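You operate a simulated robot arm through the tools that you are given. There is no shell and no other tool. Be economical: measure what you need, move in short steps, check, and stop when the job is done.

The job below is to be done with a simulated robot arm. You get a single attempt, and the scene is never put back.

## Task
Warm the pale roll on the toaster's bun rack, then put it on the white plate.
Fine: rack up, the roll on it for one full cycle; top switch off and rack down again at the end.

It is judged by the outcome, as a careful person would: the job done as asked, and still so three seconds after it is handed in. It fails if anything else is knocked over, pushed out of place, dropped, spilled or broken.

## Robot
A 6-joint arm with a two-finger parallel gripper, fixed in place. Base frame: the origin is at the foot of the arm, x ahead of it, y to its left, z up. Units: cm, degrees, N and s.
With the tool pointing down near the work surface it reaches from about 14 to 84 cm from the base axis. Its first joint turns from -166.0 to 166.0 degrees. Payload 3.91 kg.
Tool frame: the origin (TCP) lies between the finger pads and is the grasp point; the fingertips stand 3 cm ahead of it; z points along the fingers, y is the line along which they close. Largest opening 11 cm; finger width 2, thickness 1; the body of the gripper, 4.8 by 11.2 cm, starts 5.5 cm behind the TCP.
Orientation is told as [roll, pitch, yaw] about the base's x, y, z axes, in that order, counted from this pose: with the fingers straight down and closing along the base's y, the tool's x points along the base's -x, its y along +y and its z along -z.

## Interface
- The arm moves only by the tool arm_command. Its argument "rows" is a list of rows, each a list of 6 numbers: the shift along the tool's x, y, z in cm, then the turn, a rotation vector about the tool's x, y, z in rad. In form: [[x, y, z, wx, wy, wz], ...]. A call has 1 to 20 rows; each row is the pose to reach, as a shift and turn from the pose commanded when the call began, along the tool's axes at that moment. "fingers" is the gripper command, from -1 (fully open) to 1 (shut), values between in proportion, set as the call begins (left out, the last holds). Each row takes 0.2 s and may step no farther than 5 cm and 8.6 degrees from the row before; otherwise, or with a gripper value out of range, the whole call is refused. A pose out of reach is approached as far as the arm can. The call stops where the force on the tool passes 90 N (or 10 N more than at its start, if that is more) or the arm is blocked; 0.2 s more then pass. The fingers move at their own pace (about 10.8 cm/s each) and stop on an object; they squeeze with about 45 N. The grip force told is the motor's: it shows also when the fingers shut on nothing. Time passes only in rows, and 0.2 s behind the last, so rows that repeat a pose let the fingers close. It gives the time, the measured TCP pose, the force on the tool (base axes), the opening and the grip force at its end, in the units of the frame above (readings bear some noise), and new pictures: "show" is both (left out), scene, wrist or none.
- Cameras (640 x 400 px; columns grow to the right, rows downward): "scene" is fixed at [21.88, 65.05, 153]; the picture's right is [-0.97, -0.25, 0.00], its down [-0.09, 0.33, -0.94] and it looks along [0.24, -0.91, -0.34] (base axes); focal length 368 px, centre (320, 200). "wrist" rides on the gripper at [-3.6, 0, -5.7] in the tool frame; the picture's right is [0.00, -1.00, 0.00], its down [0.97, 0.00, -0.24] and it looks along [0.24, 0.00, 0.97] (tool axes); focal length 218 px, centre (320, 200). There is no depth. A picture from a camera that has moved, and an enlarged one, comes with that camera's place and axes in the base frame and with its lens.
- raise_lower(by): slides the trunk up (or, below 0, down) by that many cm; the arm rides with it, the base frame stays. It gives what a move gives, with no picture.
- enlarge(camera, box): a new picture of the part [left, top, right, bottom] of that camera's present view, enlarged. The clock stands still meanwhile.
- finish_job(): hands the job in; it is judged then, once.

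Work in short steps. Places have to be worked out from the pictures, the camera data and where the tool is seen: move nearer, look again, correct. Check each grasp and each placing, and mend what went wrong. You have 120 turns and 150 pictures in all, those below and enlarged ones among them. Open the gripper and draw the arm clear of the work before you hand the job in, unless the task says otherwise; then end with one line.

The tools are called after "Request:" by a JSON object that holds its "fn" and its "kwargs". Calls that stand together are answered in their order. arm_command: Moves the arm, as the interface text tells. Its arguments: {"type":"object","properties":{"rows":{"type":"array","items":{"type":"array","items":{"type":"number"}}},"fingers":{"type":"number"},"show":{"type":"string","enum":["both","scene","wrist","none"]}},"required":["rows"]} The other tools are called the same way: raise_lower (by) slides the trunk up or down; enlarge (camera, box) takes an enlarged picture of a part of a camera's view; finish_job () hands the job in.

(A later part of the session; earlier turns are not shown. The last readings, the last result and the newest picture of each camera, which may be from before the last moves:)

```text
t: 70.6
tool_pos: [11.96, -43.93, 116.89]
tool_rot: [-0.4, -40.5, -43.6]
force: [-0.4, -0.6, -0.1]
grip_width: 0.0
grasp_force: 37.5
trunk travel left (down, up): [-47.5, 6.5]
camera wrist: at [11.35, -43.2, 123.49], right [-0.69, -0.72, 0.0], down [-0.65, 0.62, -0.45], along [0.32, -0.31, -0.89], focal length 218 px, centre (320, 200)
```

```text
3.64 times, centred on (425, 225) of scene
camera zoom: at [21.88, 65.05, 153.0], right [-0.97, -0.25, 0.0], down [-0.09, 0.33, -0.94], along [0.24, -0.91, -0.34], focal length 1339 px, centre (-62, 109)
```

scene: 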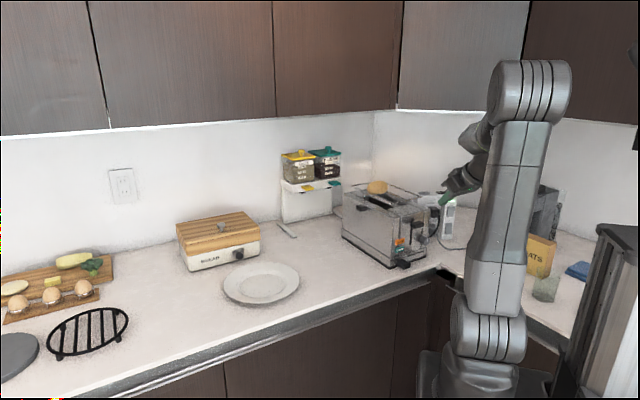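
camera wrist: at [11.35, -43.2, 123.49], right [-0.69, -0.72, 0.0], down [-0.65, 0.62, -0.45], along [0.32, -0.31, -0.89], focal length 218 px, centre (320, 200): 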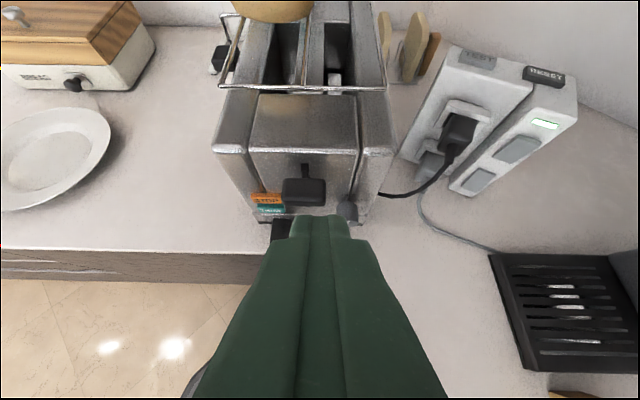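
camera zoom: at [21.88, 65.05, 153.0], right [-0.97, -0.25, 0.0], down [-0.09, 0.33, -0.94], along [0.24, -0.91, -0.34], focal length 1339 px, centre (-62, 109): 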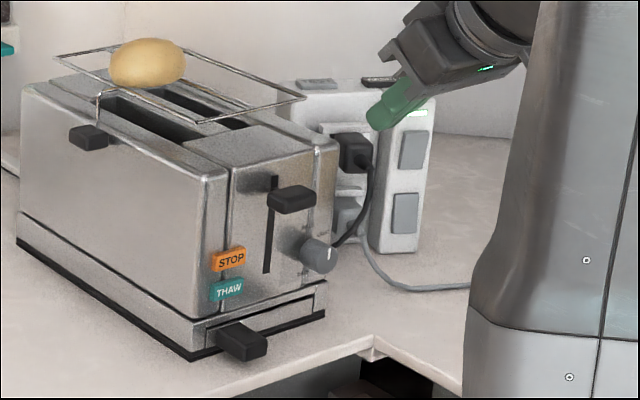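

Request:
{"fn": "arm_command", "kwargs": {"rows": [[-0.4, 0.6, 3.3, 0, 0, 0], [-0.8, 1.2, 6.6, 0, 0, 0], [-1.1, 1.8, 9.8, 0, 0, 0], [-0.45, 1.8, 10.56, 0, 0, 0], [0.2, 1.8, 11.3, 0, 0, 0], [0.85, 1.8, 12.1, 0, 0, 0], [1.5, 1.8, 12.8, 0, 0, 0], [2.15, 1.8, 13.6, 0, 0, 0], [2.8, 1.8, 14.4, 0, 0, 0], [3.45, 1.8, 15.1, 0, 0, 0], [4.1, 1.8, 15.9, 0, 0, 0]], "show": "none"}}

Request:
{"fn": "enlarge", "kwargs": {"camera": "scene", "box": [370, 170, 480, 280]}}

Request:
{"fn": "arm_command", "kwargs": {"rows": [[0.2, 0, 0.23, 0, 0, 0], [0.4, 0, 0.46, 0, 0, 0], [0.55, 0, 0.64, 0, 0, 0]], "show": "none"}}

```text
t: 73.0
tool_pos: [18.39, -47.86, 101.98]
tool_rot: [-0.2, -40.4, -43.8]
force: [0.1, 0.8, -0.6]
grip_width: 0.0
grasp_force: 37.6
trunk travel left (down, up): [-47.5, 6.5]
```

```text
3.64 times, centred on (425, 225) of scene
camera zoom: at [21.88, 65.05, 153.0], right [-0.97, -0.25, 0.0], down [-0.09, 0.33, -0.94], along [0.24, -0.91, -0.34], focal length 1339 px, centre (-62, 109)
```

zoom: 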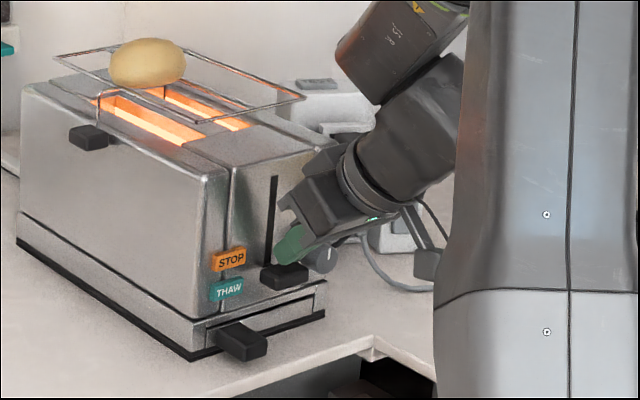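

```text
t: 73.8
tool_pos: [18.33, -47.82, 101.43]
tool_rot: [-0.5, -40.7, -43.5]
force: [1.6, 0.1, 19.8]
grip_width: 0.02
grasp_force: 37.3
trunk travel left (down, up): [-47.5, 6.5]
```

The elements glow: power is on and the cycle has begun. I draw the tool away and watch.

Request:
{"fn": "arm_command", "kwargs": {"rows": [[-0.4, 0, -0.8, 0, 0, 0], [0.2, 0, -3, 0, 0, 0], [0.5, 0, -6, 0, 0, 0], [0, 0, -10, 0, 0, 0]], "show": "none"}}

Request:
{"fn": "enlarge", "kwargs": {"camera": "scene", "box": [340, 160, 460, 280]}}

```text
t: 74.8
tool_pos: [13.77, -43.1, 108.75]
tool_rot: [-0.1, -40.5, -43.7]
force: [0.3, -0.6, 0.8]
grip_width: 0.0
grasp_force: 37.6
trunk travel left (down, up): [-47.5, 6.5]
```

```text
3.33 times, centred on (400, 220) of scene
camera zoom: at [21.88, 65.05, 153.0], right [-0.97, -0.25, 0.0], down [-0.09, 0.33, -0.94], along [0.24, -0.91, -0.34], focal length 1228 px, centre (53, 133)
```

zoom: 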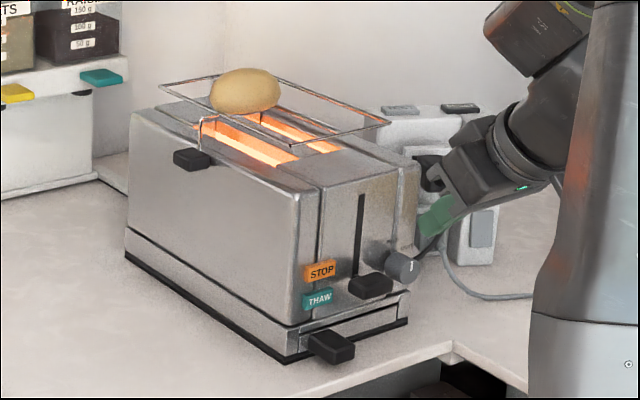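

It is latched and heating. While it runs, I bring the tool upright and back to yaw 45.

Request:
{"fn": "arm_command", "kwargs": {"rows": [[-2, 0, -2.3, 0, 0.141, 0], [-4, 0, -4.6, 0, 0.283, 0], [-6, 0, -6.9, 0, 0.424, 0], [-8, 0, -9.2, 0, 0.566, 0], [-10, 0, -11.4, 0, 0.707, 0]], "fingers": -1, "show": "none"}}

```text
t: 76.0
tool_pos: [13.93, -43.26, 123.85]
tool_rot: [-0.2, 0.1, -43.8]
force: [-0.2, 0.8, 0.5]
grip_width: 10.99
grasp_force: 0.1
trunk travel left (down, up): [-47.5, 6.5]
```

Request:
{"fn": "arm_command", "kwargs": {"rows": [[-1.5, 1.1, -0.6, 0, 0, -0.141], [-3, 2.2, -1.1, 0, 0, -0.282], [-4.5, 3.2, -1.7, 0, 0, -0.423], [-5.9, 4.3, -2.2, 0, 0, -0.564], [-7.4, 5.4, -2.8, 0, 0, -0.705], [-8.9, 6.5, -3.3, 0, 0, -0.846], [-10.4, 7.6, -3.9, 0, 0, -0.987], [-11.9, 8.7, -4.4, 0, 0, -1.128], [-13.4, 9.8, -5, 0, 0, -1.269], [-14.9, 10.9, -5.5, 0, 0, -1.41], [-16.3, 11.9, -6, 0, 0, -1.55]], "show": "both"}}

Request:
{"fn": "enlarge", "kwargs": {"camera": "scene", "box": [340, 160, 460, 280]}}

```text
t: 78.4
tool_pos: [34.01, -46.03, 129.81]
tool_rot: [0.1, 0.1, 45.1]
force: [0.4, -0.8, -0.4]
grip_width: 11.0
grasp_force: 0.1
trunk travel left (down, up): [-47.5, 6.5]
camera wrist: at [36.6, -43.49, 135.59], right [0.71, -0.71, 0.0], down [-0.68, -0.69, 0.24], along [-0.17, -0.17, -0.97], focal length 218 px, centre (320, 200)
```

scene: 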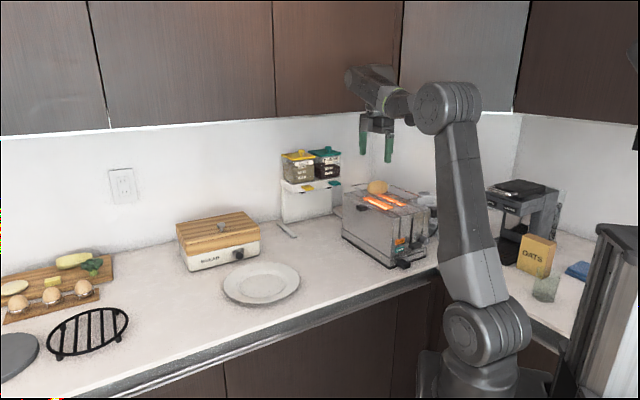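
wrist: 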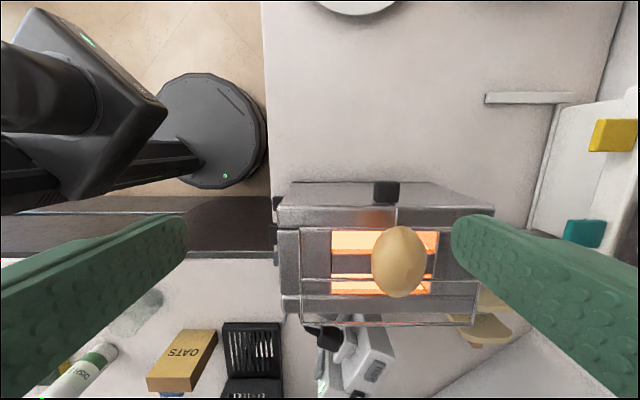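

```text
3.33 times, centred on (400, 220) of scene
camera zoom: at [21.88, 65.05, 153.0], right [-0.97, -0.25, 0.0], down [-0.09, 0.33, -0.94], along [0.24, -0.91, -0.34], focal length 1228 px, centre (53, 133)
```

zoom: 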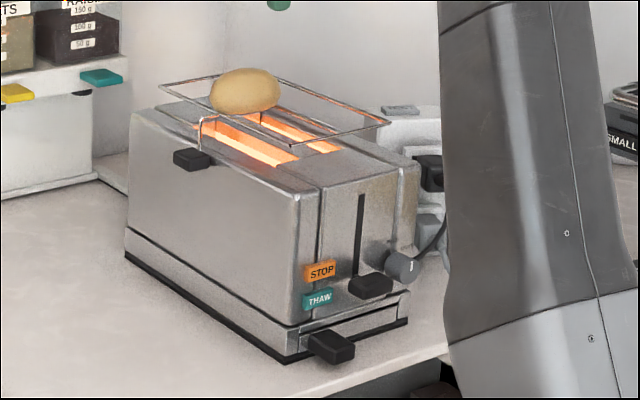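

The roll sits at about (34,-58.4) while it heats. I wait.

Request:
{"fn": "arm_command", "kwargs": {"rows": [[0, 0, 0, 0, 0, 0], [0, 0, 0, 0, 0, 0], [0, 0, 0, 0, 0, 0], [0, 0, 0, 0, 0, 0], [0, 0, 0, 0, 0, 0], [0, 0, 0, 0, 0, 0], [0, 0, 0, 0, 0, 0], [0, 0, 0, 0, 0, 0], [0, 0, 0, 0, 0, 0], [0, 0, 0, 0, 0, 0], [0, 0, 0, 0, 0, 0], [0, 0, 0, 0, 0, 0], [0, 0, 0, 0, 0, 0], [0, 0, 0, 0, 0, 0], [0, 0, 0, 0, 0, 0], [0, 0, 0, 0, 0, 0], [0, 0, 0, 0, 0, 0], [0, 0, 0, 0, 0, 0], [0, 0, 0, 0, 0, 0], [0, 0, 0, 0, 0, 0]], "show": "none"}}

Request:
{"fn": "arm_command", "kwargs": {"rows": [[0, 0, 0, 0, 0, 0], [0, 0, 0, 0, 0, 0], [0, 0, 0, 0, 0, 0], [0, 0, 0, 0, 0, 0], [0, 0, 0, 0, 0, 0], [0, 0, 0, 0, 0, 0], [0, 0, 0, 0, 0, 0], [0, 0, 0, 0, 0, 0], [0, 0, 0, 0, 0, 0], [0, 0, 0, 0, 0, 0], [0, 0, 0, 0, 0, 0], [0, 0, 0, 0, 0, 0], [0, 0, 0, 0, 0, 0], [0, 0, 0, 0, 0, 0], [0, 0, 0, 0, 0, 0], [0, 0, 0, 0, 0, 0], [0, 0, 0, 0, 0, 0], [0, 0, 0, 0, 0, 0], [0, 0, 0, 0, 0, 0], [0, 0, 0, 0, 0, 0]], "show": "none"}}

Request:
{"fn": "arm_command", "kwargs": {"rows": [[0, 0, 0, 0, 0, 0], [0, 0, 0, 0, 0, 0], [0, 0, 0, 0, 0, 0], [0, 0, 0, 0, 0, 0], [0, 0, 0, 0, 0, 0], [0, 0, 0, 0, 0, 0], [0, 0, 0, 0, 0, 0], [0, 0, 0, 0, 0, 0], [0, 0, 0, 0, 0, 0], [0, 0, 0, 0, 0, 0], [0, 0, 0, 0, 0, 0], [0, 0, 0, 0, 0, 0], [0, 0, 0, 0, 0, 0], [0, 0, 0, 0, 0, 0], [0, 0, 0, 0, 0, 0], [0, 0, 0, 0, 0, 0], [0, 0, 0, 0, 0, 0], [0, 0, 0, 0, 0, 0], [0, 0, 0, 0, 0, 0], [0, 0, 0, 0, 0, 0]], "show": "scene"}}

```text
t: 82.6
tool_pos: [33.98, -46.0, 129.96]
tool_rot: [0.2, 0.2, 44.8]
force: [-0.4, 0.0, -1.6]
grip_width: 11.01
grasp_force: 0.0
trunk travel left (down, up): [-47.5, 6.5]
```

```text
t: 86.8
tool_pos: [33.96, -46.08, 129.85]
tool_rot: [0.1, 0.2, 45.0]
force: [0.5, -0.4, 0.2]
grip_width: 11.01
grasp_force: 0.0
trunk travel left (down, up): [-47.5, 6.5]
```

```text
t: 91.0
tool_pos: [33.99, -46.05, 129.95]
tool_rot: [0.2, 0.2, 44.9]
force: [1.2, 0.4, -0.7]
grip_width: 11.02
grasp_force: 0.1
trunk travel left (down, up): [-47.5, 6.5]
```

scene: 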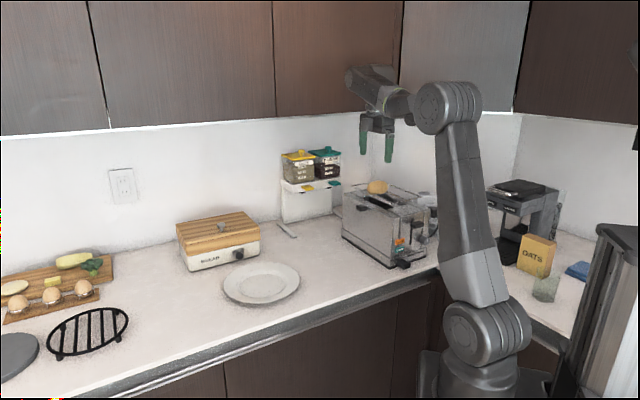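

The cycle has ended (glow off). I move over the roll to take it.

Request:
{"fn": "arm_command", "kwargs": {"rows": [[3, -3, 1, 0, 0, 0], [6, -6, 2, 0, 0, 0], [8.7, -8.7, 5, 0, 0, 0], [8.7, -8.7, 7.9, 0, 0, 0]], "show": "wrist"}}

Request:
{"fn": "enlarge", "kwargs": {"camera": "scene", "box": [340, 160, 460, 280]}}

```text
t: 92.0
tool_pos: [33.95, -58.25, 121.95]
tool_rot: [0.0, 0.1, 44.9]
force: [-0.3, -0.5, -0.9]
grip_width: 11.02
grasp_force: 0.0
trunk travel left (down, up): [-47.5, 6.5]
camera wrist: at [36.6, -55.8, 127.69], right [0.71, -0.71, 0.0], down [-0.69, -0.69, 0.24], along [-0.17, -0.17, -0.97], focal length 218 px, centre (320, 200)
```

wrist: 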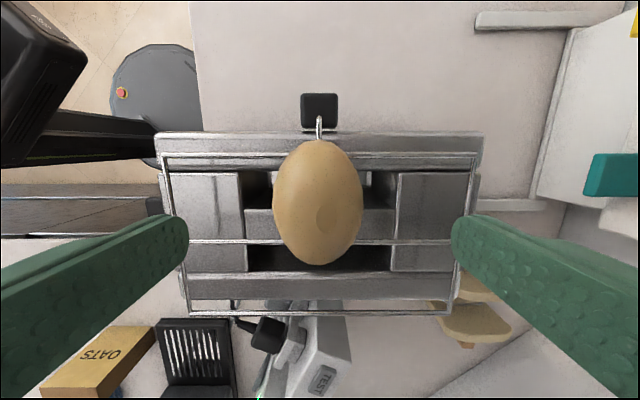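

```text
3.33 times, centred on (400, 220) of scene
camera zoom: at [21.88, 65.05, 153.0], right [-0.97, -0.25, 0.0], down [-0.09, 0.33, -0.94], along [0.24, -0.91, -0.34], focal length 1228 px, centre (53, 133)
```

zoom: 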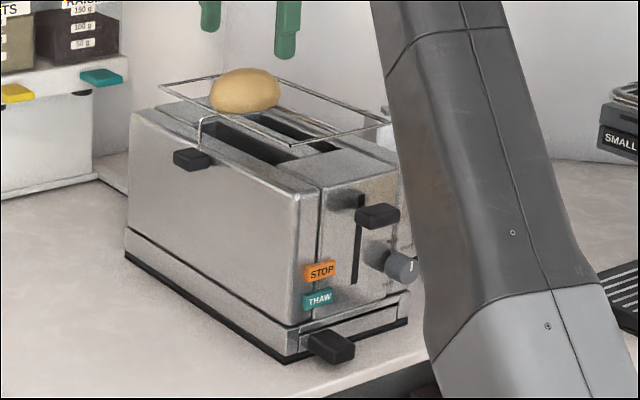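

Aligned with the roll. I descend, grip it and lift.

Request:
{"fn": "arm_command", "kwargs": {"rows": [[0, 0, 2.5, 0, 0, 0], [0, 0, 5, 0, 0, 0], [0, 0, 6.4, 0, 0, 0]], "show": "none"}}

Request:
{"fn": "arm_command", "kwargs": {"rows": [[0, 0, 0, 0, 0, 0], [0, 0, 0, 0, 0, 0], [0, 0, 0, 0, 0, 0]], "fingers": 1, "show": "wrist"}}

Request:
{"fn": "enlarge", "kwargs": {"camera": "scene", "box": [340, 160, 460, 280]}}

```text
t: 92.8
tool_pos: [33.88, -58.39, 115.58]
tool_rot: [0.0, 0.2, 45.0]
force: [-0.2, 0.0, 0.0]
grip_width: 10.99
grasp_force: 0.0
trunk travel left (down, up): [-47.5, 6.5]
```

```text
t: 93.6
tool_pos: [33.89, -58.32, 115.59]
tool_rot: [0.1, 0.2, 44.9]
force: [0.8, 0.1, -0.2]
grip_width: 5.44
grasp_force: 45.2
trunk travel left (down, up): [-47.5, 6.5]
camera wrist: at [36.56, -55.8, 121.3], right [0.71, -0.71, 0.0], down [-0.69, -0.69, 0.24], along [-0.17, -0.17, -0.97], focal length 218 px, centre (320, 200)
```

wrist: 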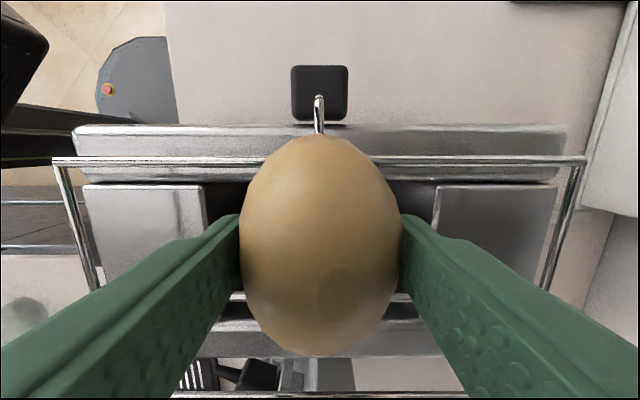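

```text
3.33 times, centred on (400, 220) of scene
camera zoom: at [21.88, 65.05, 153.0], right [-0.97, -0.25, 0.0], down [-0.09, 0.33, -0.94], along [0.24, -0.91, -0.34], focal length 1228 px, centre (53, 133)
```

zoom: 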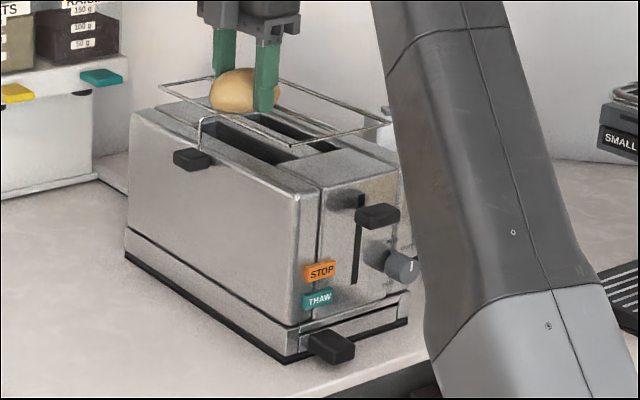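

Request:
{"fn": "arm_command", "kwargs": {"rows": [[0, 0, -2, 0, 0, 0], [0, 0, -6, 0, 0, 0], [-4.5, 0.3, -7, 0, 0, 0], [-9, 0.7, -7, 0, 0, 0], [-13.5, 1, -7, 0, 0, 0], [-18, 1.3, -7, 0, 0, 0], [-22.5, 1.7, -7, 0, 0, 0], [-27, 2, -7, 0, 0, 0], [-31.5, 2.3, -7, 0, 0, 0], [-36, 2.7, -5, 0, 0, 0], [-40.5, 3, -4, 0, 0, 0], [-44, 3.3, -3, 0, 0, 0]], "show": "both"}}

```text
t: 96.2
tool_pos: [62.79, -24.82, 118.37]
tool_rot: [0.1, 0.2, 44.9]
force: [0.4, 1.0, 0.4]
grip_width: 5.46
grasp_force: 44.5
trunk travel left (down, up): [-47.5, 6.5]
camera wrist: at [65.4, -22.25, 124.08], right [0.71, -0.71, 0.0], down [-0.69, -0.68, 0.24], along [-0.17, -0.17, -0.97], focal length 218 px, centre (320, 200)
```

scene: 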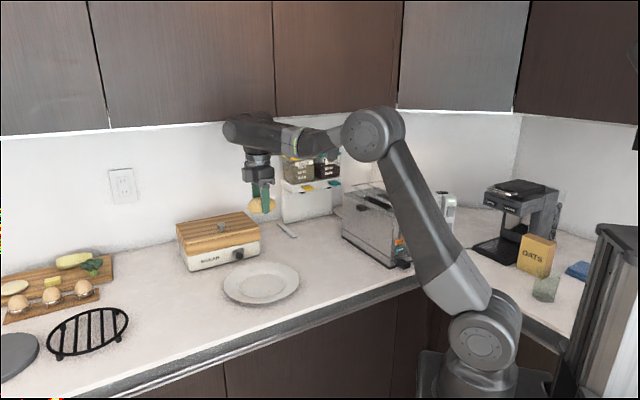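
wrist: 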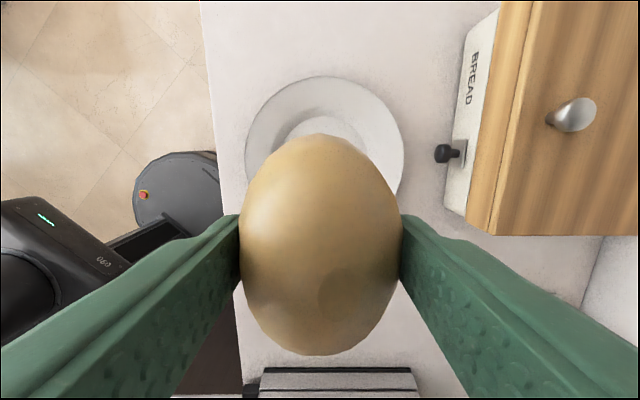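

The plate centre is at about (64.5,-23.6). I move over it and lower.

Request:
{"fn": "arm_command", "kwargs": {"rows": [[-1, -0.2, 4, 0, 0, 0], [-2.1, -0.35, 8.5, 0, 0, 0], [-2.1, -0.35, 13, 0, 0, 0], [-2.1, -0.35, 17, 0, 0, 0], [-2.1, -0.35, 20, 0, 0, 0]], "show": "both"}}

Request:
{"fn": "enlarge", "kwargs": {"camera": "scene", "box": [210, 220, 320, 310]}}

```text
t: 97.4
tool_pos: [64.48, -23.65, 98.3]
tool_rot: [0.0, 0.2, 44.9]
force: [0.5, -0.1, -0.4]
grip_width: 5.44
grasp_force: 44.9
trunk travel left (down, up): [-47.5, 6.5]
camera wrist: at [66.99, -21.19, 103.99], right [0.71, -0.71, 0.0], down [-0.69, -0.69, 0.24], along [-0.17, -0.17, -0.97], focal length 218 px, centre (320, 200)
```

scene: 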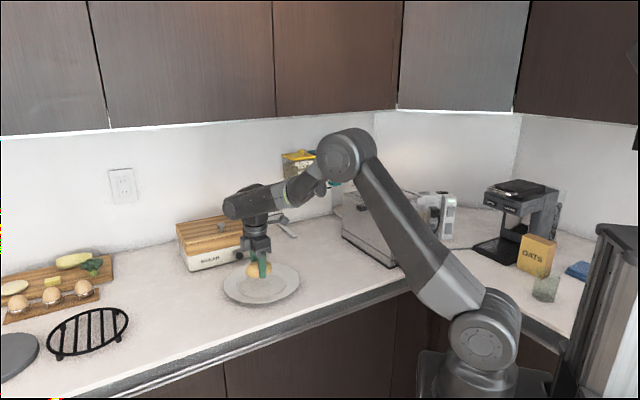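
wrist: 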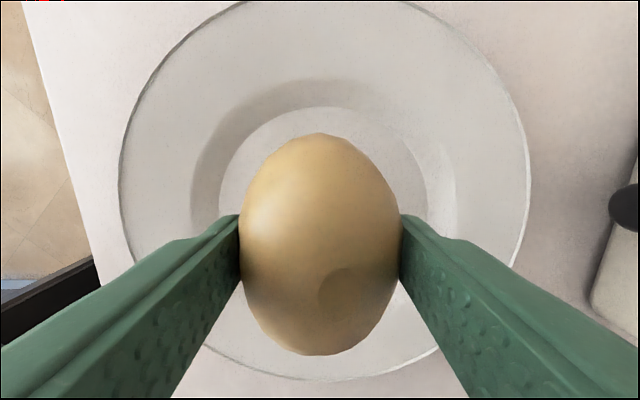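

```text
4.44 times, centred on (265, 265) of scene
camera zoom: at [21.88, 65.05, 153.0], right [-0.97, -0.25, 0.0], down [-0.09, 0.33, -0.94], along [0.24, -0.91, -0.34], focal length 1637 px, centre (564, -89)
```

zoom: 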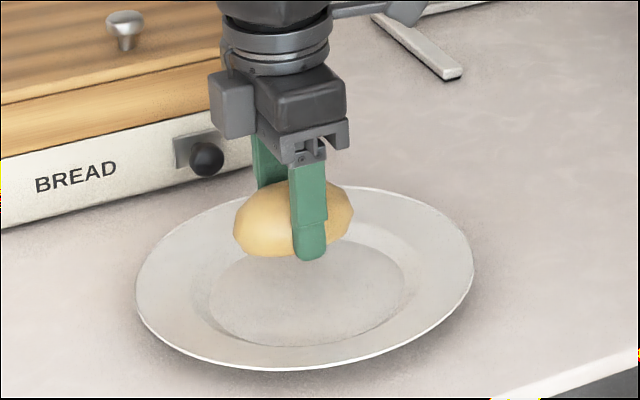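

Centred over the plate's well. I lower in small steps to contact.

Request:
{"fn": "arm_command", "kwargs": {"rows": [[0, 0, 1, 0, 0, 0], [0, 0, 2, 0, 0, 0], [0, 0, 2.4, 0, 0, 0]], "show": "none"}}

Request:
{"fn": "arm_command", "kwargs": {"rows": [[0, 0, 0.3, 0, 0, 0]], "show": "none"}}

Request:
{"fn": "arm_command", "kwargs": {"rows": [[0, 0, 0.3, 0, 0, 0]], "show": "none"}}

Request:
{"fn": "enlarge", "kwargs": {"camera": "scene", "box": [210, 220, 320, 310]}}

```text
t: 98.2
tool_pos: [64.41, -23.63, 96.0]
tool_rot: [0.0, 0.3, 44.8]
force: [0.3, -0.1, -0.5]
grip_width: 5.44
grasp_force: 44.3
trunk travel left (down, up): [-47.5, 6.5]
```

```text
t: 98.6
tool_pos: [64.3, -23.71, 95.66]
tool_rot: [0.1, 0.2, 44.9]
force: [0.4, -0.4, -0.5]
grip_width: 5.46
grasp_force: 44.6
trunk travel left (down, up): [-47.5, 6.5]
```

```text
t: 99.0
tool_pos: [64.28, -23.73, 95.41]
tool_rot: [0.1, 0.2, 44.9]
force: [0.6, 0.3, -1.1]
grip_width: 5.41
grasp_force: 45.1
trunk travel left (down, up): [-47.5, 6.5]
```

```text
4.44 times, centred on (265, 265) of scene
camera zoom: at [21.88, 65.05, 153.0], right [-0.97, -0.25, 0.0], down [-0.09, 0.33, -0.94], along [0.24, -0.91, -0.34], focal length 1637 px, centre (564, -89)
```

zoom: 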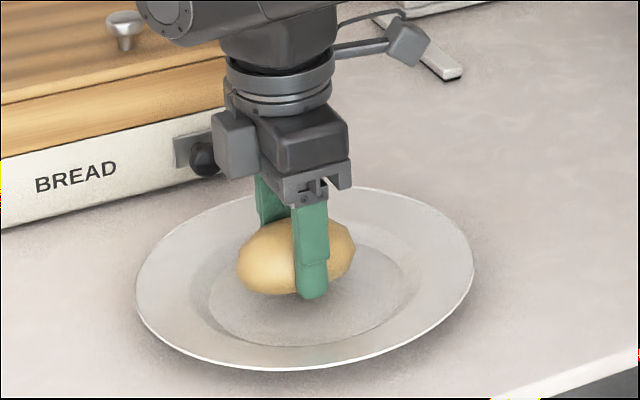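

Request:
{"fn": "arm_command", "kwargs": {"rows": [[0, 0, 0.3, 0, 0, 0]], "show": "none"}}

Request:
{"fn": "arm_command", "kwargs": {"rows": [[0, 0, 0.25, 0, 0, 0]], "show": "none"}}

Request:
{"fn": "enlarge", "kwargs": {"camera": "scene", "box": [210, 220, 320, 310]}}

```text
t: 99.4
tool_pos: [64.37, -23.67, 95.13]
tool_rot: [0.1, 0.2, 44.9]
force: [0.3, 0.4, -0.7]
grip_width: 5.43
grasp_force: 45.3
trunk travel left (down, up): [-47.5, 6.5]
```

```text
t: 99.8
tool_pos: [64.33, -23.74, 94.92]
tool_rot: [0.2, 0.2, 45.0]
force: [0.0, -0.1, -0.4]
grip_width: 5.45
grasp_force: 44.4
trunk travel left (down, up): [-47.5, 6.5]
```

```text
4.44 times, centred on (265, 265) of scene
camera zoom: at [21.88, 65.05, 153.0], right [-0.97, -0.25, 0.0], down [-0.09, 0.33, -0.94], along [0.24, -0.91, -0.34], focal length 1637 px, centre (564, -89)
```

zoom: 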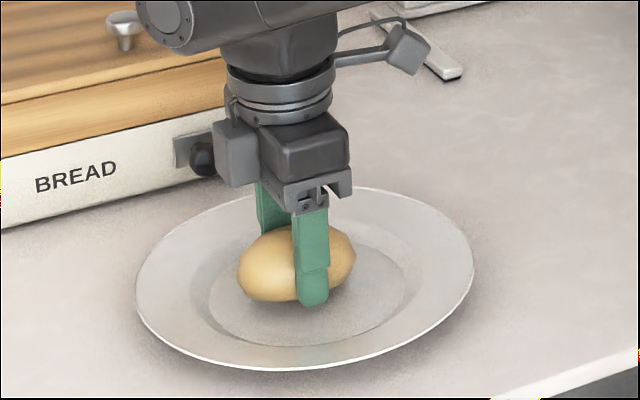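

Request:
{"fn": "arm_command", "kwargs": {"rows": [[0, 0, 0.25, 0, 0, 0]], "show": "none"}}

Request:
{"fn": "arm_command", "kwargs": {"rows": [[0, 0, 0.2, 0, 0, 0]], "show": "none"}}

```text
t: 100.2
tool_pos: [64.3, -23.78, 94.62]
tool_rot: [0.0, 0.1, 44.9]
force: [-0.6, -0.7, 0.0]
grip_width: 5.42
grasp_force: 45.1
trunk travel left (down, up): [-47.5, 6.5]
```

```text
t: 100.6
tool_pos: [64.23, -23.68, 94.58]
tool_rot: [-0.1, 0.1, 44.9]
force: [-0.4, 0.1, 8.5]
grip_width: 5.43
grasp_force: 45.0
trunk travel left (down, up): [-47.5, 6.5]
```

Contact (8.5 N). I open the fingers slowly and rise.

Request:
{"fn": "arm_command", "kwargs": {"rows": [[0, 0, -0.1, 0, 0, 0], [0, 0, -0.1, 0, 0, 0], [0, 0, -0.1, 0, 0, 0]], "fingers": -0.3, "show": "none"}}

Request:
{"fn": "arm_command", "kwargs": {"rows": [[0, 0, -3, 0, 0, 0], [0, 0, -7, 0, 0, 0], [0, 0, -11.5, 0, 0, 0], [0, 0, -16, 0, 0, 0], [0, 0, -20.5, 0, 0, 0], [0, 0, -25, 0, 0, 0]], "show": "both"}}

Request:
{"fn": "enlarge", "kwargs": {"camera": "scene", "box": [210, 170, 450, 310]}}

```text
t: 101.4
tool_pos: [64.38, -23.79, 94.48]
tool_rot: [0.1, 0.2, 45.0]
force: [-0.2, 0.5, 0.4]
grip_width: 7.15
grasp_force: 0.0
trunk travel left (down, up): [-47.5, 6.5]
```

```text
t: 102.8
tool_pos: [64.33, -23.66, 119.63]
tool_rot: [0.1, 0.2, 44.9]
force: [0.2, -0.5, -0.6]
grip_width: 7.18
grasp_force: 0.0
trunk travel left (down, up): [-47.5, 6.5]
camera wrist: at [67.01, -21.15, 125.34], right [0.71, -0.71, 0.0], down [-0.69, -0.69, 0.24], along [-0.17, -0.17, -0.97], focal length 218 px, centre (320, 200)
```

scene: 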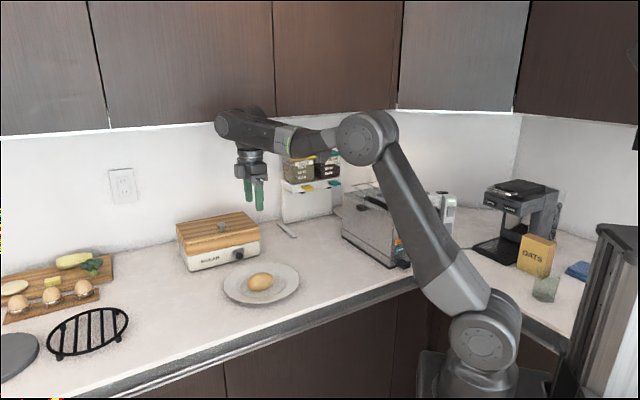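
wrist: 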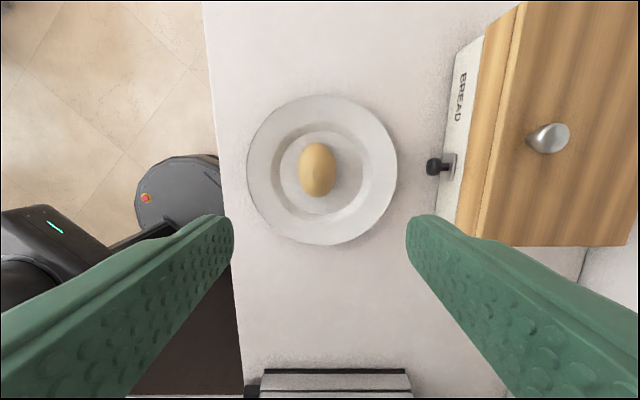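

```text
2.67 times, centred on (330, 240) of scene
camera zoom: at [21.88, 65.05, 153.0], right [-0.97, -0.25, 0.0], down [-0.09, 0.33, -0.94], along [0.24, -0.91, -0.34], focal length 982 px, centre (293, 93)
```

zoom: 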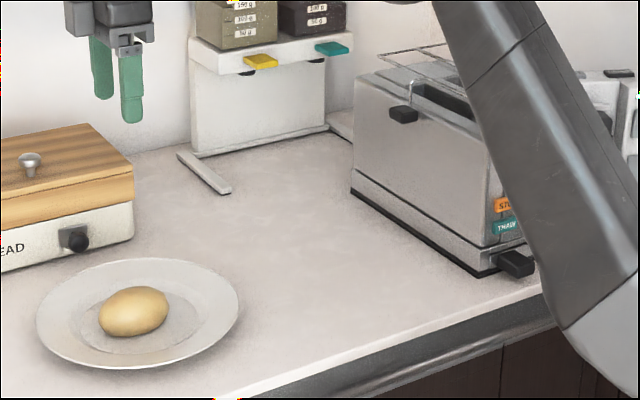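

The roll rests on the plate. Now I go back to the knob to lower the rack.

Request:
{"fn": "arm_command", "kwargs": {"rows": [[4.4, -0.3, 0, 0, 0, 0], [8.8, -0.6, 0, 0, 0, 0], [13.2, -0.9, 0, 0, 0, 0], [17.6, -1.2, 0, 0, 0, 0], [22, -1.5, 0, 0, 0, 0], [26.4, -1.8, 0, 0, 0, 0], [30.8, -2.1, 0, 0, 0, 0], [35.2, -2.5, 0, 0, 0, 0], [39.6, -2.8, 0, 0, 0, 0]], "fingers": -0.3, "show": "wrist"}}

```text
t: 104.8
tool_pos: [38.39, -53.7, 119.65]
tool_rot: [0.1, 0.3, 45.1]
force: [-0.4, -0.3, 0.4]
grip_width: 7.17
grasp_force: 0.0
trunk travel left (down, up): [-47.5, 6.5]
camera wrist: at [40.95, -51.17, 125.35], right [0.71, -0.71, 0.0], down [-0.69, -0.69, 0.24], along [-0.17, -0.17, -0.97], focal length 218 px, centre (320, 200)
```

wrist: 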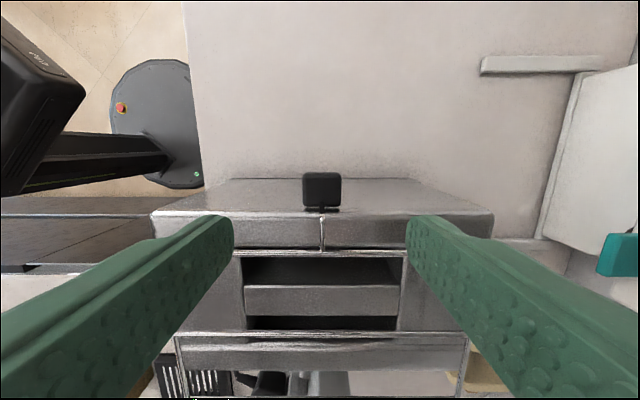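

Request:
{"fn": "arm_command", "kwargs": {"rows": [[0, 0, 4, 0, 0, 0], [0, 0, 8, 0, 0, 0], [0, 0, 11.2, 0, 0, 0]], "show": "wrist"}}

Request:
{"fn": "arm_command", "kwargs": {"rows": [[0, 0, 0, 0, 0, 0], [0, 0, 0, 0, 0, 0], [0, 0, 0, 0, 0, 0]], "fingers": 1, "show": "none"}}

Request:
{"fn": "arm_command", "kwargs": {"rows": [[0, 0, 0.4, 0, 0, 0], [0, 0, 0.8, 0, 0, 0], [0, 0, 1.2, 0, 0, 0], [0, 0, 1.6, 0, 0, 0], [0, 0, 2, 0, 0, 0], [0, 0, 2.4, 0, 0, 0], [0, 0, 2.8, 0, 0, 0]], "show": "none"}}

Request:
{"fn": "enlarge", "kwargs": {"camera": "scene", "box": [340, 160, 460, 280]}}

```text
t: 105.6
tool_pos: [38.46, -53.71, 108.5]
tool_rot: [0.0, 0.2, 44.8]
force: [0.1, 0.3, -0.3]
grip_width: 7.14
grasp_force: 0.1
trunk travel left (down, up): [-47.5, 6.5]
camera wrist: at [40.97, -51.13, 114.19], right [0.71, -0.71, 0.0], down [-0.69, -0.69, 0.24], along [-0.17, -0.17, -0.97], focal length 218 px, centre (320, 200)
```

wrist: 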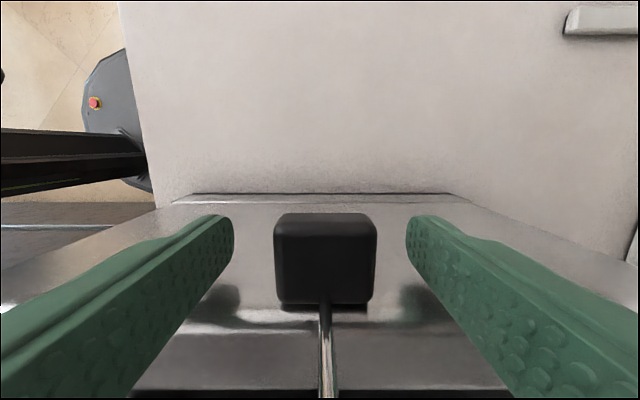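

```text
t: 106.4
tool_pos: [38.5, -53.72, 108.52]
tool_rot: [0.0, 0.2, 44.9]
force: [4.7, -5.0, 1.0]
grip_width: 3.14
grasp_force: 45.4
trunk travel left (down, up): [-47.5, 6.5]
```

```text
t: 108.0
tool_pos: [38.46, -53.73, 105.56]
tool_rot: [0.1, 0.2, 44.9]
force: [6.3, -3.2, 0.0]
grip_width: 3.14
grasp_force: 44.8
trunk travel left (down, up): [-47.5, 6.5]
```

```text
3.33 times, centred on (400, 220) of scene
camera zoom: at [21.88, 65.05, 153.0], right [-0.97, -0.25, 0.0], down [-0.09, 0.33, -0.94], along [0.24, -0.91, -0.34], focal length 1228 px, centre (53, 133)
```

zoom: 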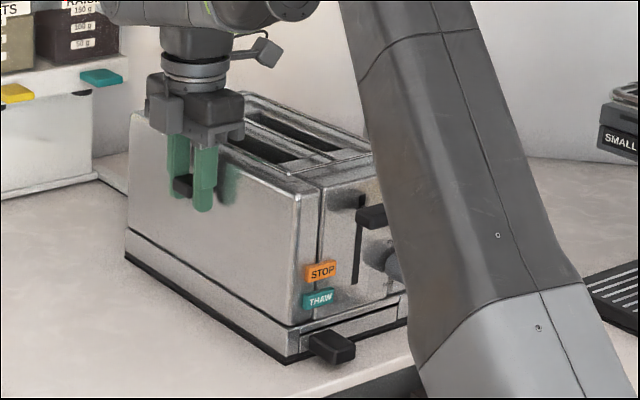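

Request:
{"fn": "arm_command", "kwargs": {"rows": [[0, 0, 0.2, 0, 0, 0], [0, 0, 0.4, 0, 0, 0]], "show": "none"}}

Request:
{"fn": "arm_command", "kwargs": {"rows": [[0, 0, 0.2, 0, 0, 0]], "show": "none"}}

Request:
{"fn": "arm_command", "kwargs": {"rows": [[0, 0, 0.2, 0, 0, 0]], "show": "none"}}

```text
t: 108.6
tool_pos: [38.48, -53.73, 105.23]
tool_rot: [0.0, 0.2, 44.9]
force: [8.3, -3.1, 5.7]
grip_width: 3.17
grasp_force: 45.1
trunk travel left (down, up): [-47.5, 6.5]
```

```text
t: 109.0
tool_pos: [38.44, -53.72, 105.28]
tool_rot: [-0.2, 0.2, 44.9]
force: [9.8, -6.4, 17.0]
grip_width: 3.14
grasp_force: 44.8
trunk travel left (down, up): [-47.5, 6.5]
```

```text
t: 109.4
tool_pos: [38.41, -53.77, 105.09]
tool_rot: [-0.3, 0.4, 45.1]
force: [11.2, -9.0, 28.6]
grip_width: 3.18
grasp_force: 44.7
trunk travel left (down, up): [-47.5, 6.5]
```

The rack is at its bottom stop. I ease off, release and rise clear.

Request:
{"fn": "arm_command", "kwargs": {"rows": [[0, 0, -0.35, 0, 0, 0], [0, 0, -0.35, 0, 0, 0]], "show": "none"}}

Request:
{"fn": "arm_command", "kwargs": {"rows": [[0, 0, 0, 0, 0, 0], [0, 0, 0, 0, 0, 0], [0, 0, 0, 0, 0, 0]], "fingers": -0.3, "show": "none"}}

Request:
{"fn": "arm_command", "kwargs": {"rows": [[0, 0, -4.5, 0, 0, 0], [0, 0, -9, 0, 0, 0], [0, 0, -13.5, 0, 0, 0], [0, 0, -18, 0, 0, 0]], "show": "wrist"}}

Request:
{"fn": "enlarge", "kwargs": {"camera": "scene", "box": [340, 160, 460, 280]}}

```text
t: 110.0
tool_pos: [38.29, -53.63, 105.13]
tool_rot: [0.1, 0.1, 44.9]
force: [10.4, -10.7, 15.6]
grip_width: 3.13
grasp_force: 45.4
trunk travel left (down, up): [-47.5, 6.5]
```

```text
t: 110.8
tool_pos: [38.41, -53.57, 105.06]
tool_rot: [0.2, 0.2, 44.9]
force: [0.0, 0.5, -0.5]
grip_width: 7.14
grasp_force: 0.0
trunk travel left (down, up): [-47.5, 6.5]
```

```text
t: 111.8
tool_pos: [38.39, -53.62, 123.11]
tool_rot: [0.1, 0.2, 44.8]
force: [-0.2, 0.1, -0.5]
grip_width: 7.14
grasp_force: 0.0
trunk travel left (down, up): [-47.5, 6.5]
camera wrist: at [40.95, -51.05, 128.87], right [0.71, -0.71, 0.0], down [-0.69, -0.69, 0.24], along [-0.17, -0.17, -0.97], focal length 218 px, centre (320, 200)
```

wrist: 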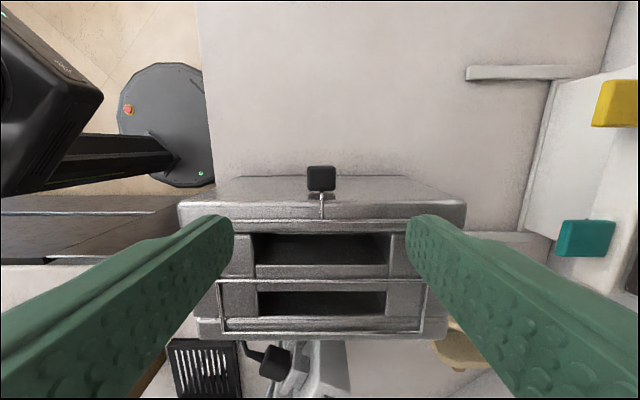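

```text
3.33 times, centred on (400, 220) of scene
camera zoom: at [21.88, 65.05, 153.0], right [-0.97, -0.25, 0.0], down [-0.09, 0.33, -0.94], along [0.24, -0.91, -0.34], focal length 1228 px, centre (53, 133)
```

zoom: 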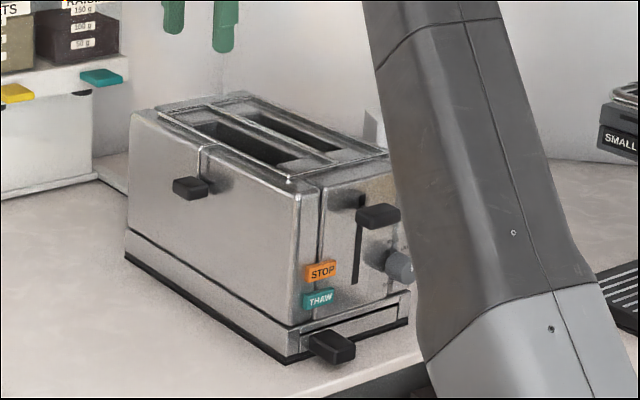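

The rack is down. Now I switch off the top rocker and turn the tool toward the strip, fingers closed.

Request:
{"fn": "arm_command", "kwargs": {"rows": [[0.6, 1.6, -0.2, 0, 0, 0.1385], [1.2, 3.2, -0.4, 0, 0, 0.277], [1.9, 4.7, -0.6, 0, 0, 0.4155], [2.5, 6.3, -0.8, 0, 0, 0.554], [3.1, 7.9, -1, 0, 0, 0.6925], [3.7, 9.5, -1.2, 0, 0, 0.831], [4.3, 11.1, -1.4, 0, 0, 0.9695], [4.9, 12.7, -1.6, 0, 0, 1.108], [5.6, 14.2, -1.8, 0, 0, 1.2465], [6.2, 15.8, -2, 0, 0, 1.385], [6.8, 17.4, -2.2, 0, 0, 1.5235], [7.4, 19, -2.4, 0, 0, 1.662], [8, 20.6, -2.6, 0, 0, 1.8005], [8.6, 22.2, -2.8, 0, 0, 1.939], [9.3, 23.7, -3, 0, 0, 2.0775], [9.9, 25.3, -3, 0, 0, 2.216], [10.5, 26.9, -3, 0, 0, 2.354]], "fingers": 1, "show": "none"}}

```text
t: 115.4
tool_pos: [12.01, -41.86, 126.21]
tool_rot: [-0.1, 0.0, -90.1]
force: [-0.4, -0.3, -0.9]
grip_width: 0.0
grasp_force: 37.8
trunk travel left (down, up): [-47.5, 6.5]
```

Request:
{"fn": "arm_command", "kwargs": {"rows": [[-3.2, -0.9, 1.0, 0, -0.1414, 0], [-6.4, -1.8, 2.5, 0, -0.2828, 0], [-9.6, -2.8, 4.3, 0, -0.4242, 0], [-12.9, -3.7, 6.2, 0, -0.5656, 0], [-16.1, -4.7, 8.2, 0, -0.707, 0]], "show": "wrist"}}

Request:
{"fn": "enlarge", "kwargs": {"camera": "wrist", "box": [270, 110, 350, 220]}}

```text
t: 116.6
tool_pos: [7.24, -58.14, 117.95]
tool_rot: [-0.4, -40.7, -89.7]
force: [0.2, 0.4, -0.8]
grip_width: 0.0
grasp_force: 37.7
trunk travel left (down, up): [-47.5, 6.5]
camera wrist: at [7.34, -57.24, 124.69], right [-1.0, 0.0, 0.0], down [0.0, 0.89, -0.45], along [0.0, -0.45, -0.89], focal length 218 px, centre (320, 200)
```

wrist: 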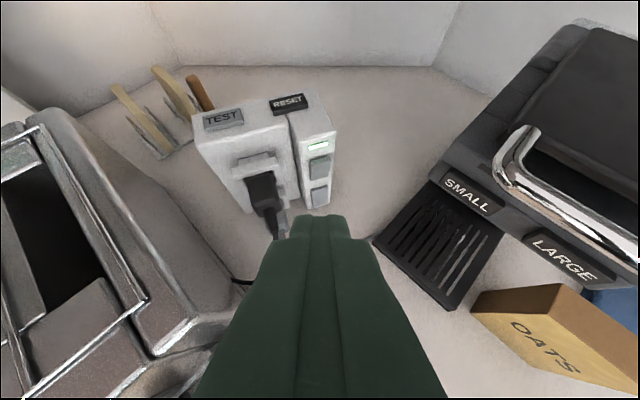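

```text
3.64 times, centred on (310, 165) of wrist
camera zoom: at [7.34, -57.24, 124.69], right [-1.0, 0.0, 0.0], down [0.0, 0.89, -0.45], along [0.0, -0.45, -0.89], focal length 794 px, centre (356, 327)
```

zoom: 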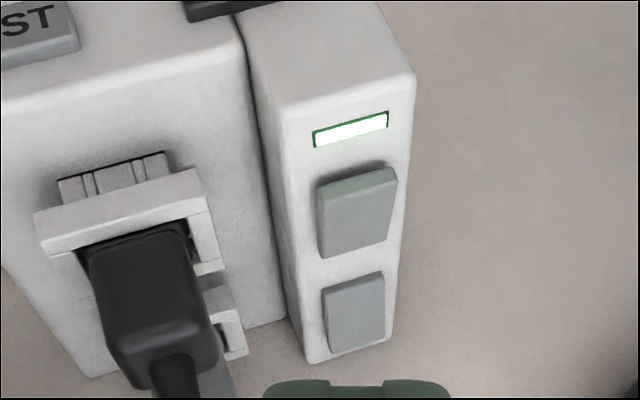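

The rocker's ON state shows clearly: top out, bottom in. I come in front of its top half.

Request:
{"fn": "arm_command", "kwargs": {"rows": [[0.5, 0, 4.3, 0, 0, 0], [1, 0, 8.6, 0, 0, 0], [1.4, 0, 12.9, 0, 0, 0], [1.75, 0, 16.2, 0, 0, 0]], "show": "wrist"}}

```text
t: 117.6
tool_pos: [7.32, -67.48, 104.55]
tool_rot: [-0.2, -40.6, -89.8]
force: [0.3, 0.6, 0.3]
grip_width: 0.01
grasp_force: 37.7
trunk travel left (down, up): [-47.5, 6.5]
camera wrist: at [7.42, -66.46, 111.24], right [-1.0, 0.0, 0.0], down [0.0, 0.89, -0.45], along [0.0, -0.45, -0.89], focal length 218 px, centre (320, 200)
```

wrist: 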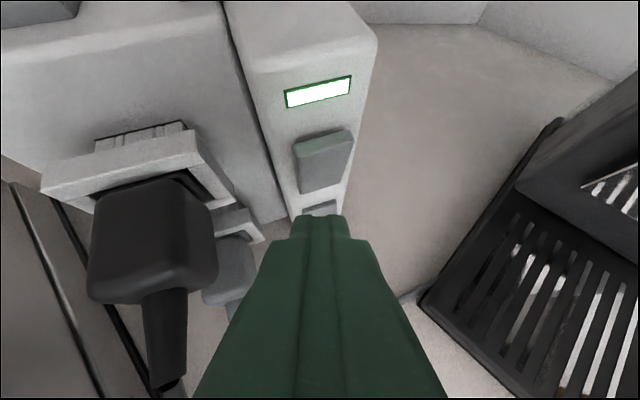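

Request:
{"fn": "arm_command", "kwargs": {"rows": [[-0.46, 0, 0.39, 0, 0, 0], [-0.91, 0, 0.78, 0, 0, 0], [-1.37, 0, 1.17, 0, 0, 0]], "show": "wrist"}}

Request:
{"fn": "arm_command", "kwargs": {"rows": [[-0.23, 0, 0.2, 0, 0, 0], [-0.46, 0, 0.39, 0, 0, 0]], "show": "none"}}

```text
t: 118.4
tool_pos: [7.21, -69.04, 104.55]
tool_rot: [-0.4, -40.6, -89.8]
force: [0.1, -1.1, 0.6]
grip_width: 0.0
grasp_force: 38.3
trunk travel left (down, up): [-47.5, 6.5]
camera wrist: at [7.34, -68.21, 111.35], right [-1.0, 0.0, 0.0], down [0.0, 0.89, -0.45], along [0.0, -0.45, -0.89], focal length 218 px, centre (320, 200)
```

wrist: 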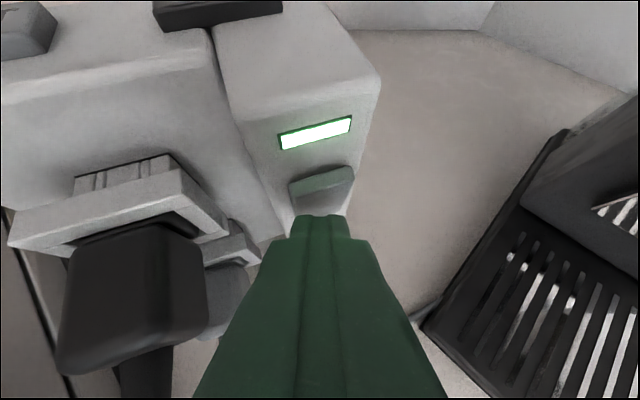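

```text
t: 119.0
tool_pos: [7.37, -69.58, 104.73]
tool_rot: [-0.2, -40.5, -89.8]
force: [1.0, 8.4, 1.2]
grip_width: 0.01
grasp_force: 37.6
trunk travel left (down, up): [-47.5, 6.5]
```

Contact at 8 N. I press a bit further.

Request:
{"fn": "arm_command", "kwargs": {"rows": [[-0.23, 0, 0.2, 0, 0, 0], [-0.46, 0, 0.39, 0, 0, 0]], "show": "wrist"}}

```text
t: 119.6
tool_pos: [7.36, -69.64, 104.77]
tool_rot: [-0.3, -40.3, -89.7]
force: [4.1, 47.5, -2.0]
grip_width: 0.0
grasp_force: 37.9
trunk travel left (down, up): [-47.5, 6.5]
camera wrist: at [7.34, -68.72, 111.4], right [-1.0, 0.0, 0.0], down [0.0, 0.9, -0.45], along [0.0, -0.45, -0.9], focal length 218 px, centre (320, 200)
```

wrist: 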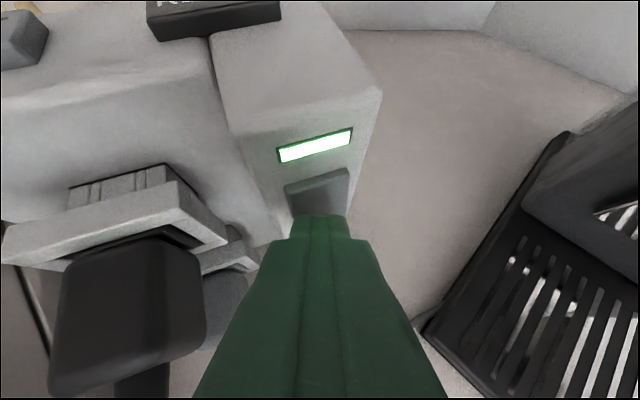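

The rocker looks flush at the top now, and at 47 N it is fully in. I back straight off and inspect.

Request:
{"fn": "arm_command", "kwargs": {"rows": [[0.76, 0, -0.65, 0, 0, 0], [2.0, 0, -3, 0, 0, 0], [1.5, 0, -7.5, 0, 0, 0], [0.5, 0, -12, 0, 0, 0], [-0.5, 0, -16.5, 0, 0, 0]], "show": "wrist"}}

Request:
{"fn": "enlarge", "kwargs": {"camera": "wrist", "box": [270, 110, 350, 220]}}

```text
t: 120.8
tool_pos: [7.28, -59.83, 117.73]
tool_rot: [-0.1, -40.6, -89.8]
force: [0.4, 1.1, 0.1]
grip_width: 0.0
grasp_force: 37.6
trunk travel left (down, up): [-47.5, 6.5]
camera wrist: at [7.32, -58.85, 124.3], right [-1.0, 0.0, 0.0], down [0.0, 0.89, -0.45], along [0.0, -0.45, -0.89], focal length 218 px, centre (320, 200)
```

wrist: 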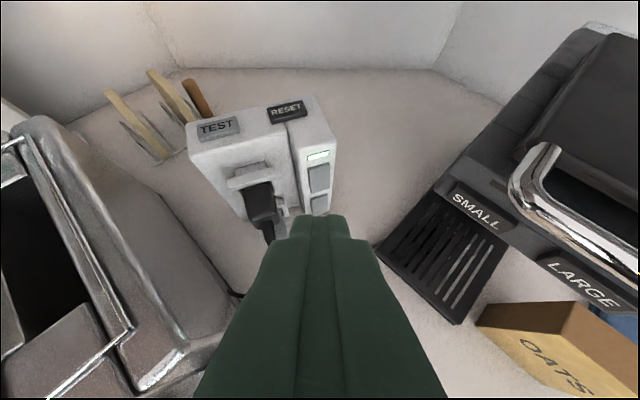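

```text
3.64 times, centred on (310, 165) of wrist
camera zoom: at [7.32, -58.85, 124.3], right [-1.0, 0.0, 0.0], down [0.0, 0.89, -0.45], along [0.0, -0.45, -0.89], focal length 794 px, centre (356, 327)
```

zoom: 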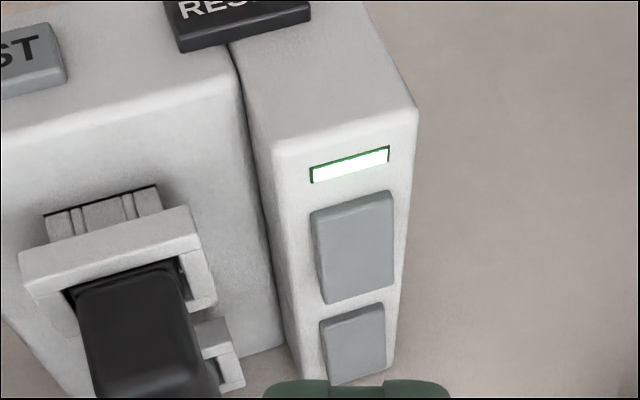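

The top switch is back in its original off state. I withdraw to near the start pose and open the gripper.

Request:
{"fn": "arm_command", "kwargs": {"rows": [[2.1, 1.9, -3.1, 0, 0, 0], [4.2, 3.8, -6.2, 0, 0, 0], [6.4, 5.7, -9.4, 0, 0, 0], [8.5, 7.6, -12.6, 0, 0.118, 0], [10.7, 9.4, -15.7, 0, 0.236, 0], [12.8, 11.3, -18.9, 0, 0.354, 0], [14.9, 13.2, -22, 0, 0.471, 0], [17.1, 15.1, -25.2, 0, 0.589, 0], [19.2, 17, -28.3, 0, 0.707, 0]], "fingers": -1, "show": "both"}}

Request:
{"fn": "enlarge", "kwargs": {"camera": "scene", "box": [210, 150, 470, 310]}}

Request:
{"fn": "enlarge", "kwargs": {"camera": "scene", "box": [340, 160, 470, 280]}}

```text
t: 122.8
tool_pos: [24.22, -26.74, 126.36]
tool_rot: [-0.2, 0.0, -89.9]
force: [-0.2, 0.0, 0.0]
grip_width: 11.02
grasp_force: 0.0
trunk travel left (down, up): [-47.5, 6.5]
camera wrist: at [24.31, -30.42, 132.17], right [-1.0, 0.0, 0.0], down [0.0, 0.97, 0.24], along [0.0, 0.24, -0.97], focal length 218 px, centre (320, 200)
```

scene: 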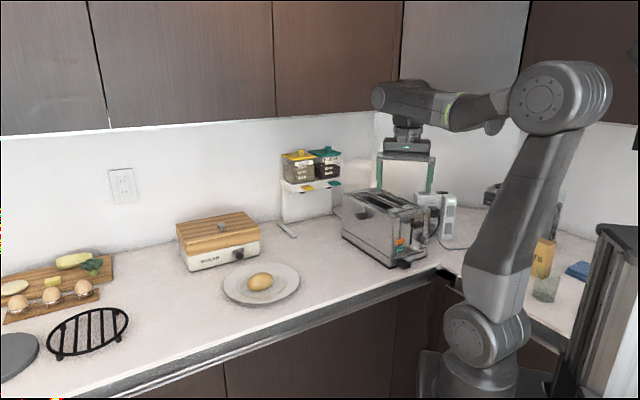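
wrist: 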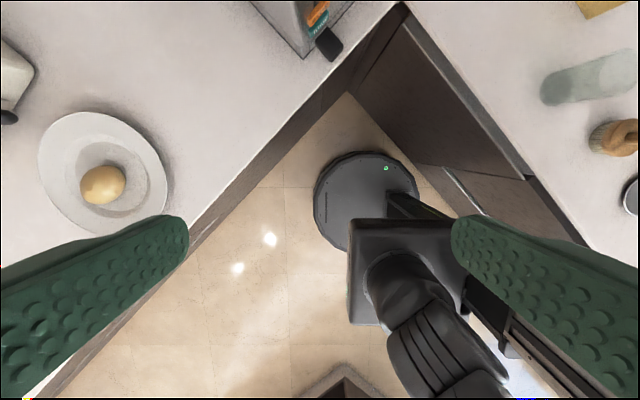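

```text
2.46 times, centred on (340, 230) of scene
camera zoom: at [21.88, 65.05, 153.0], right [-0.97, -0.25, 0.0], down [-0.09, 0.33, -0.94], along [0.24, -0.91, -0.34], focal length 906 px, centre (271, 126)
```

zoom: 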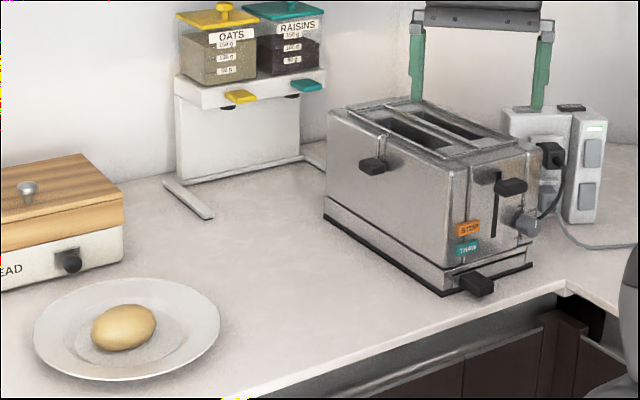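

```text
3.33 times, centred on (405, 220) of scene
camera zoom: at [21.88, 65.05, 153.0], right [-0.97, -0.25, 0.0], down [-0.09, 0.33, -0.94], along [0.24, -0.91, -0.34], focal length 1228 px, centre (37, 133)
```

zoom: 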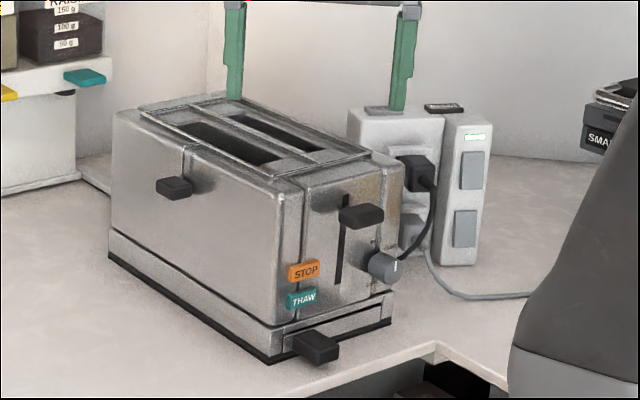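

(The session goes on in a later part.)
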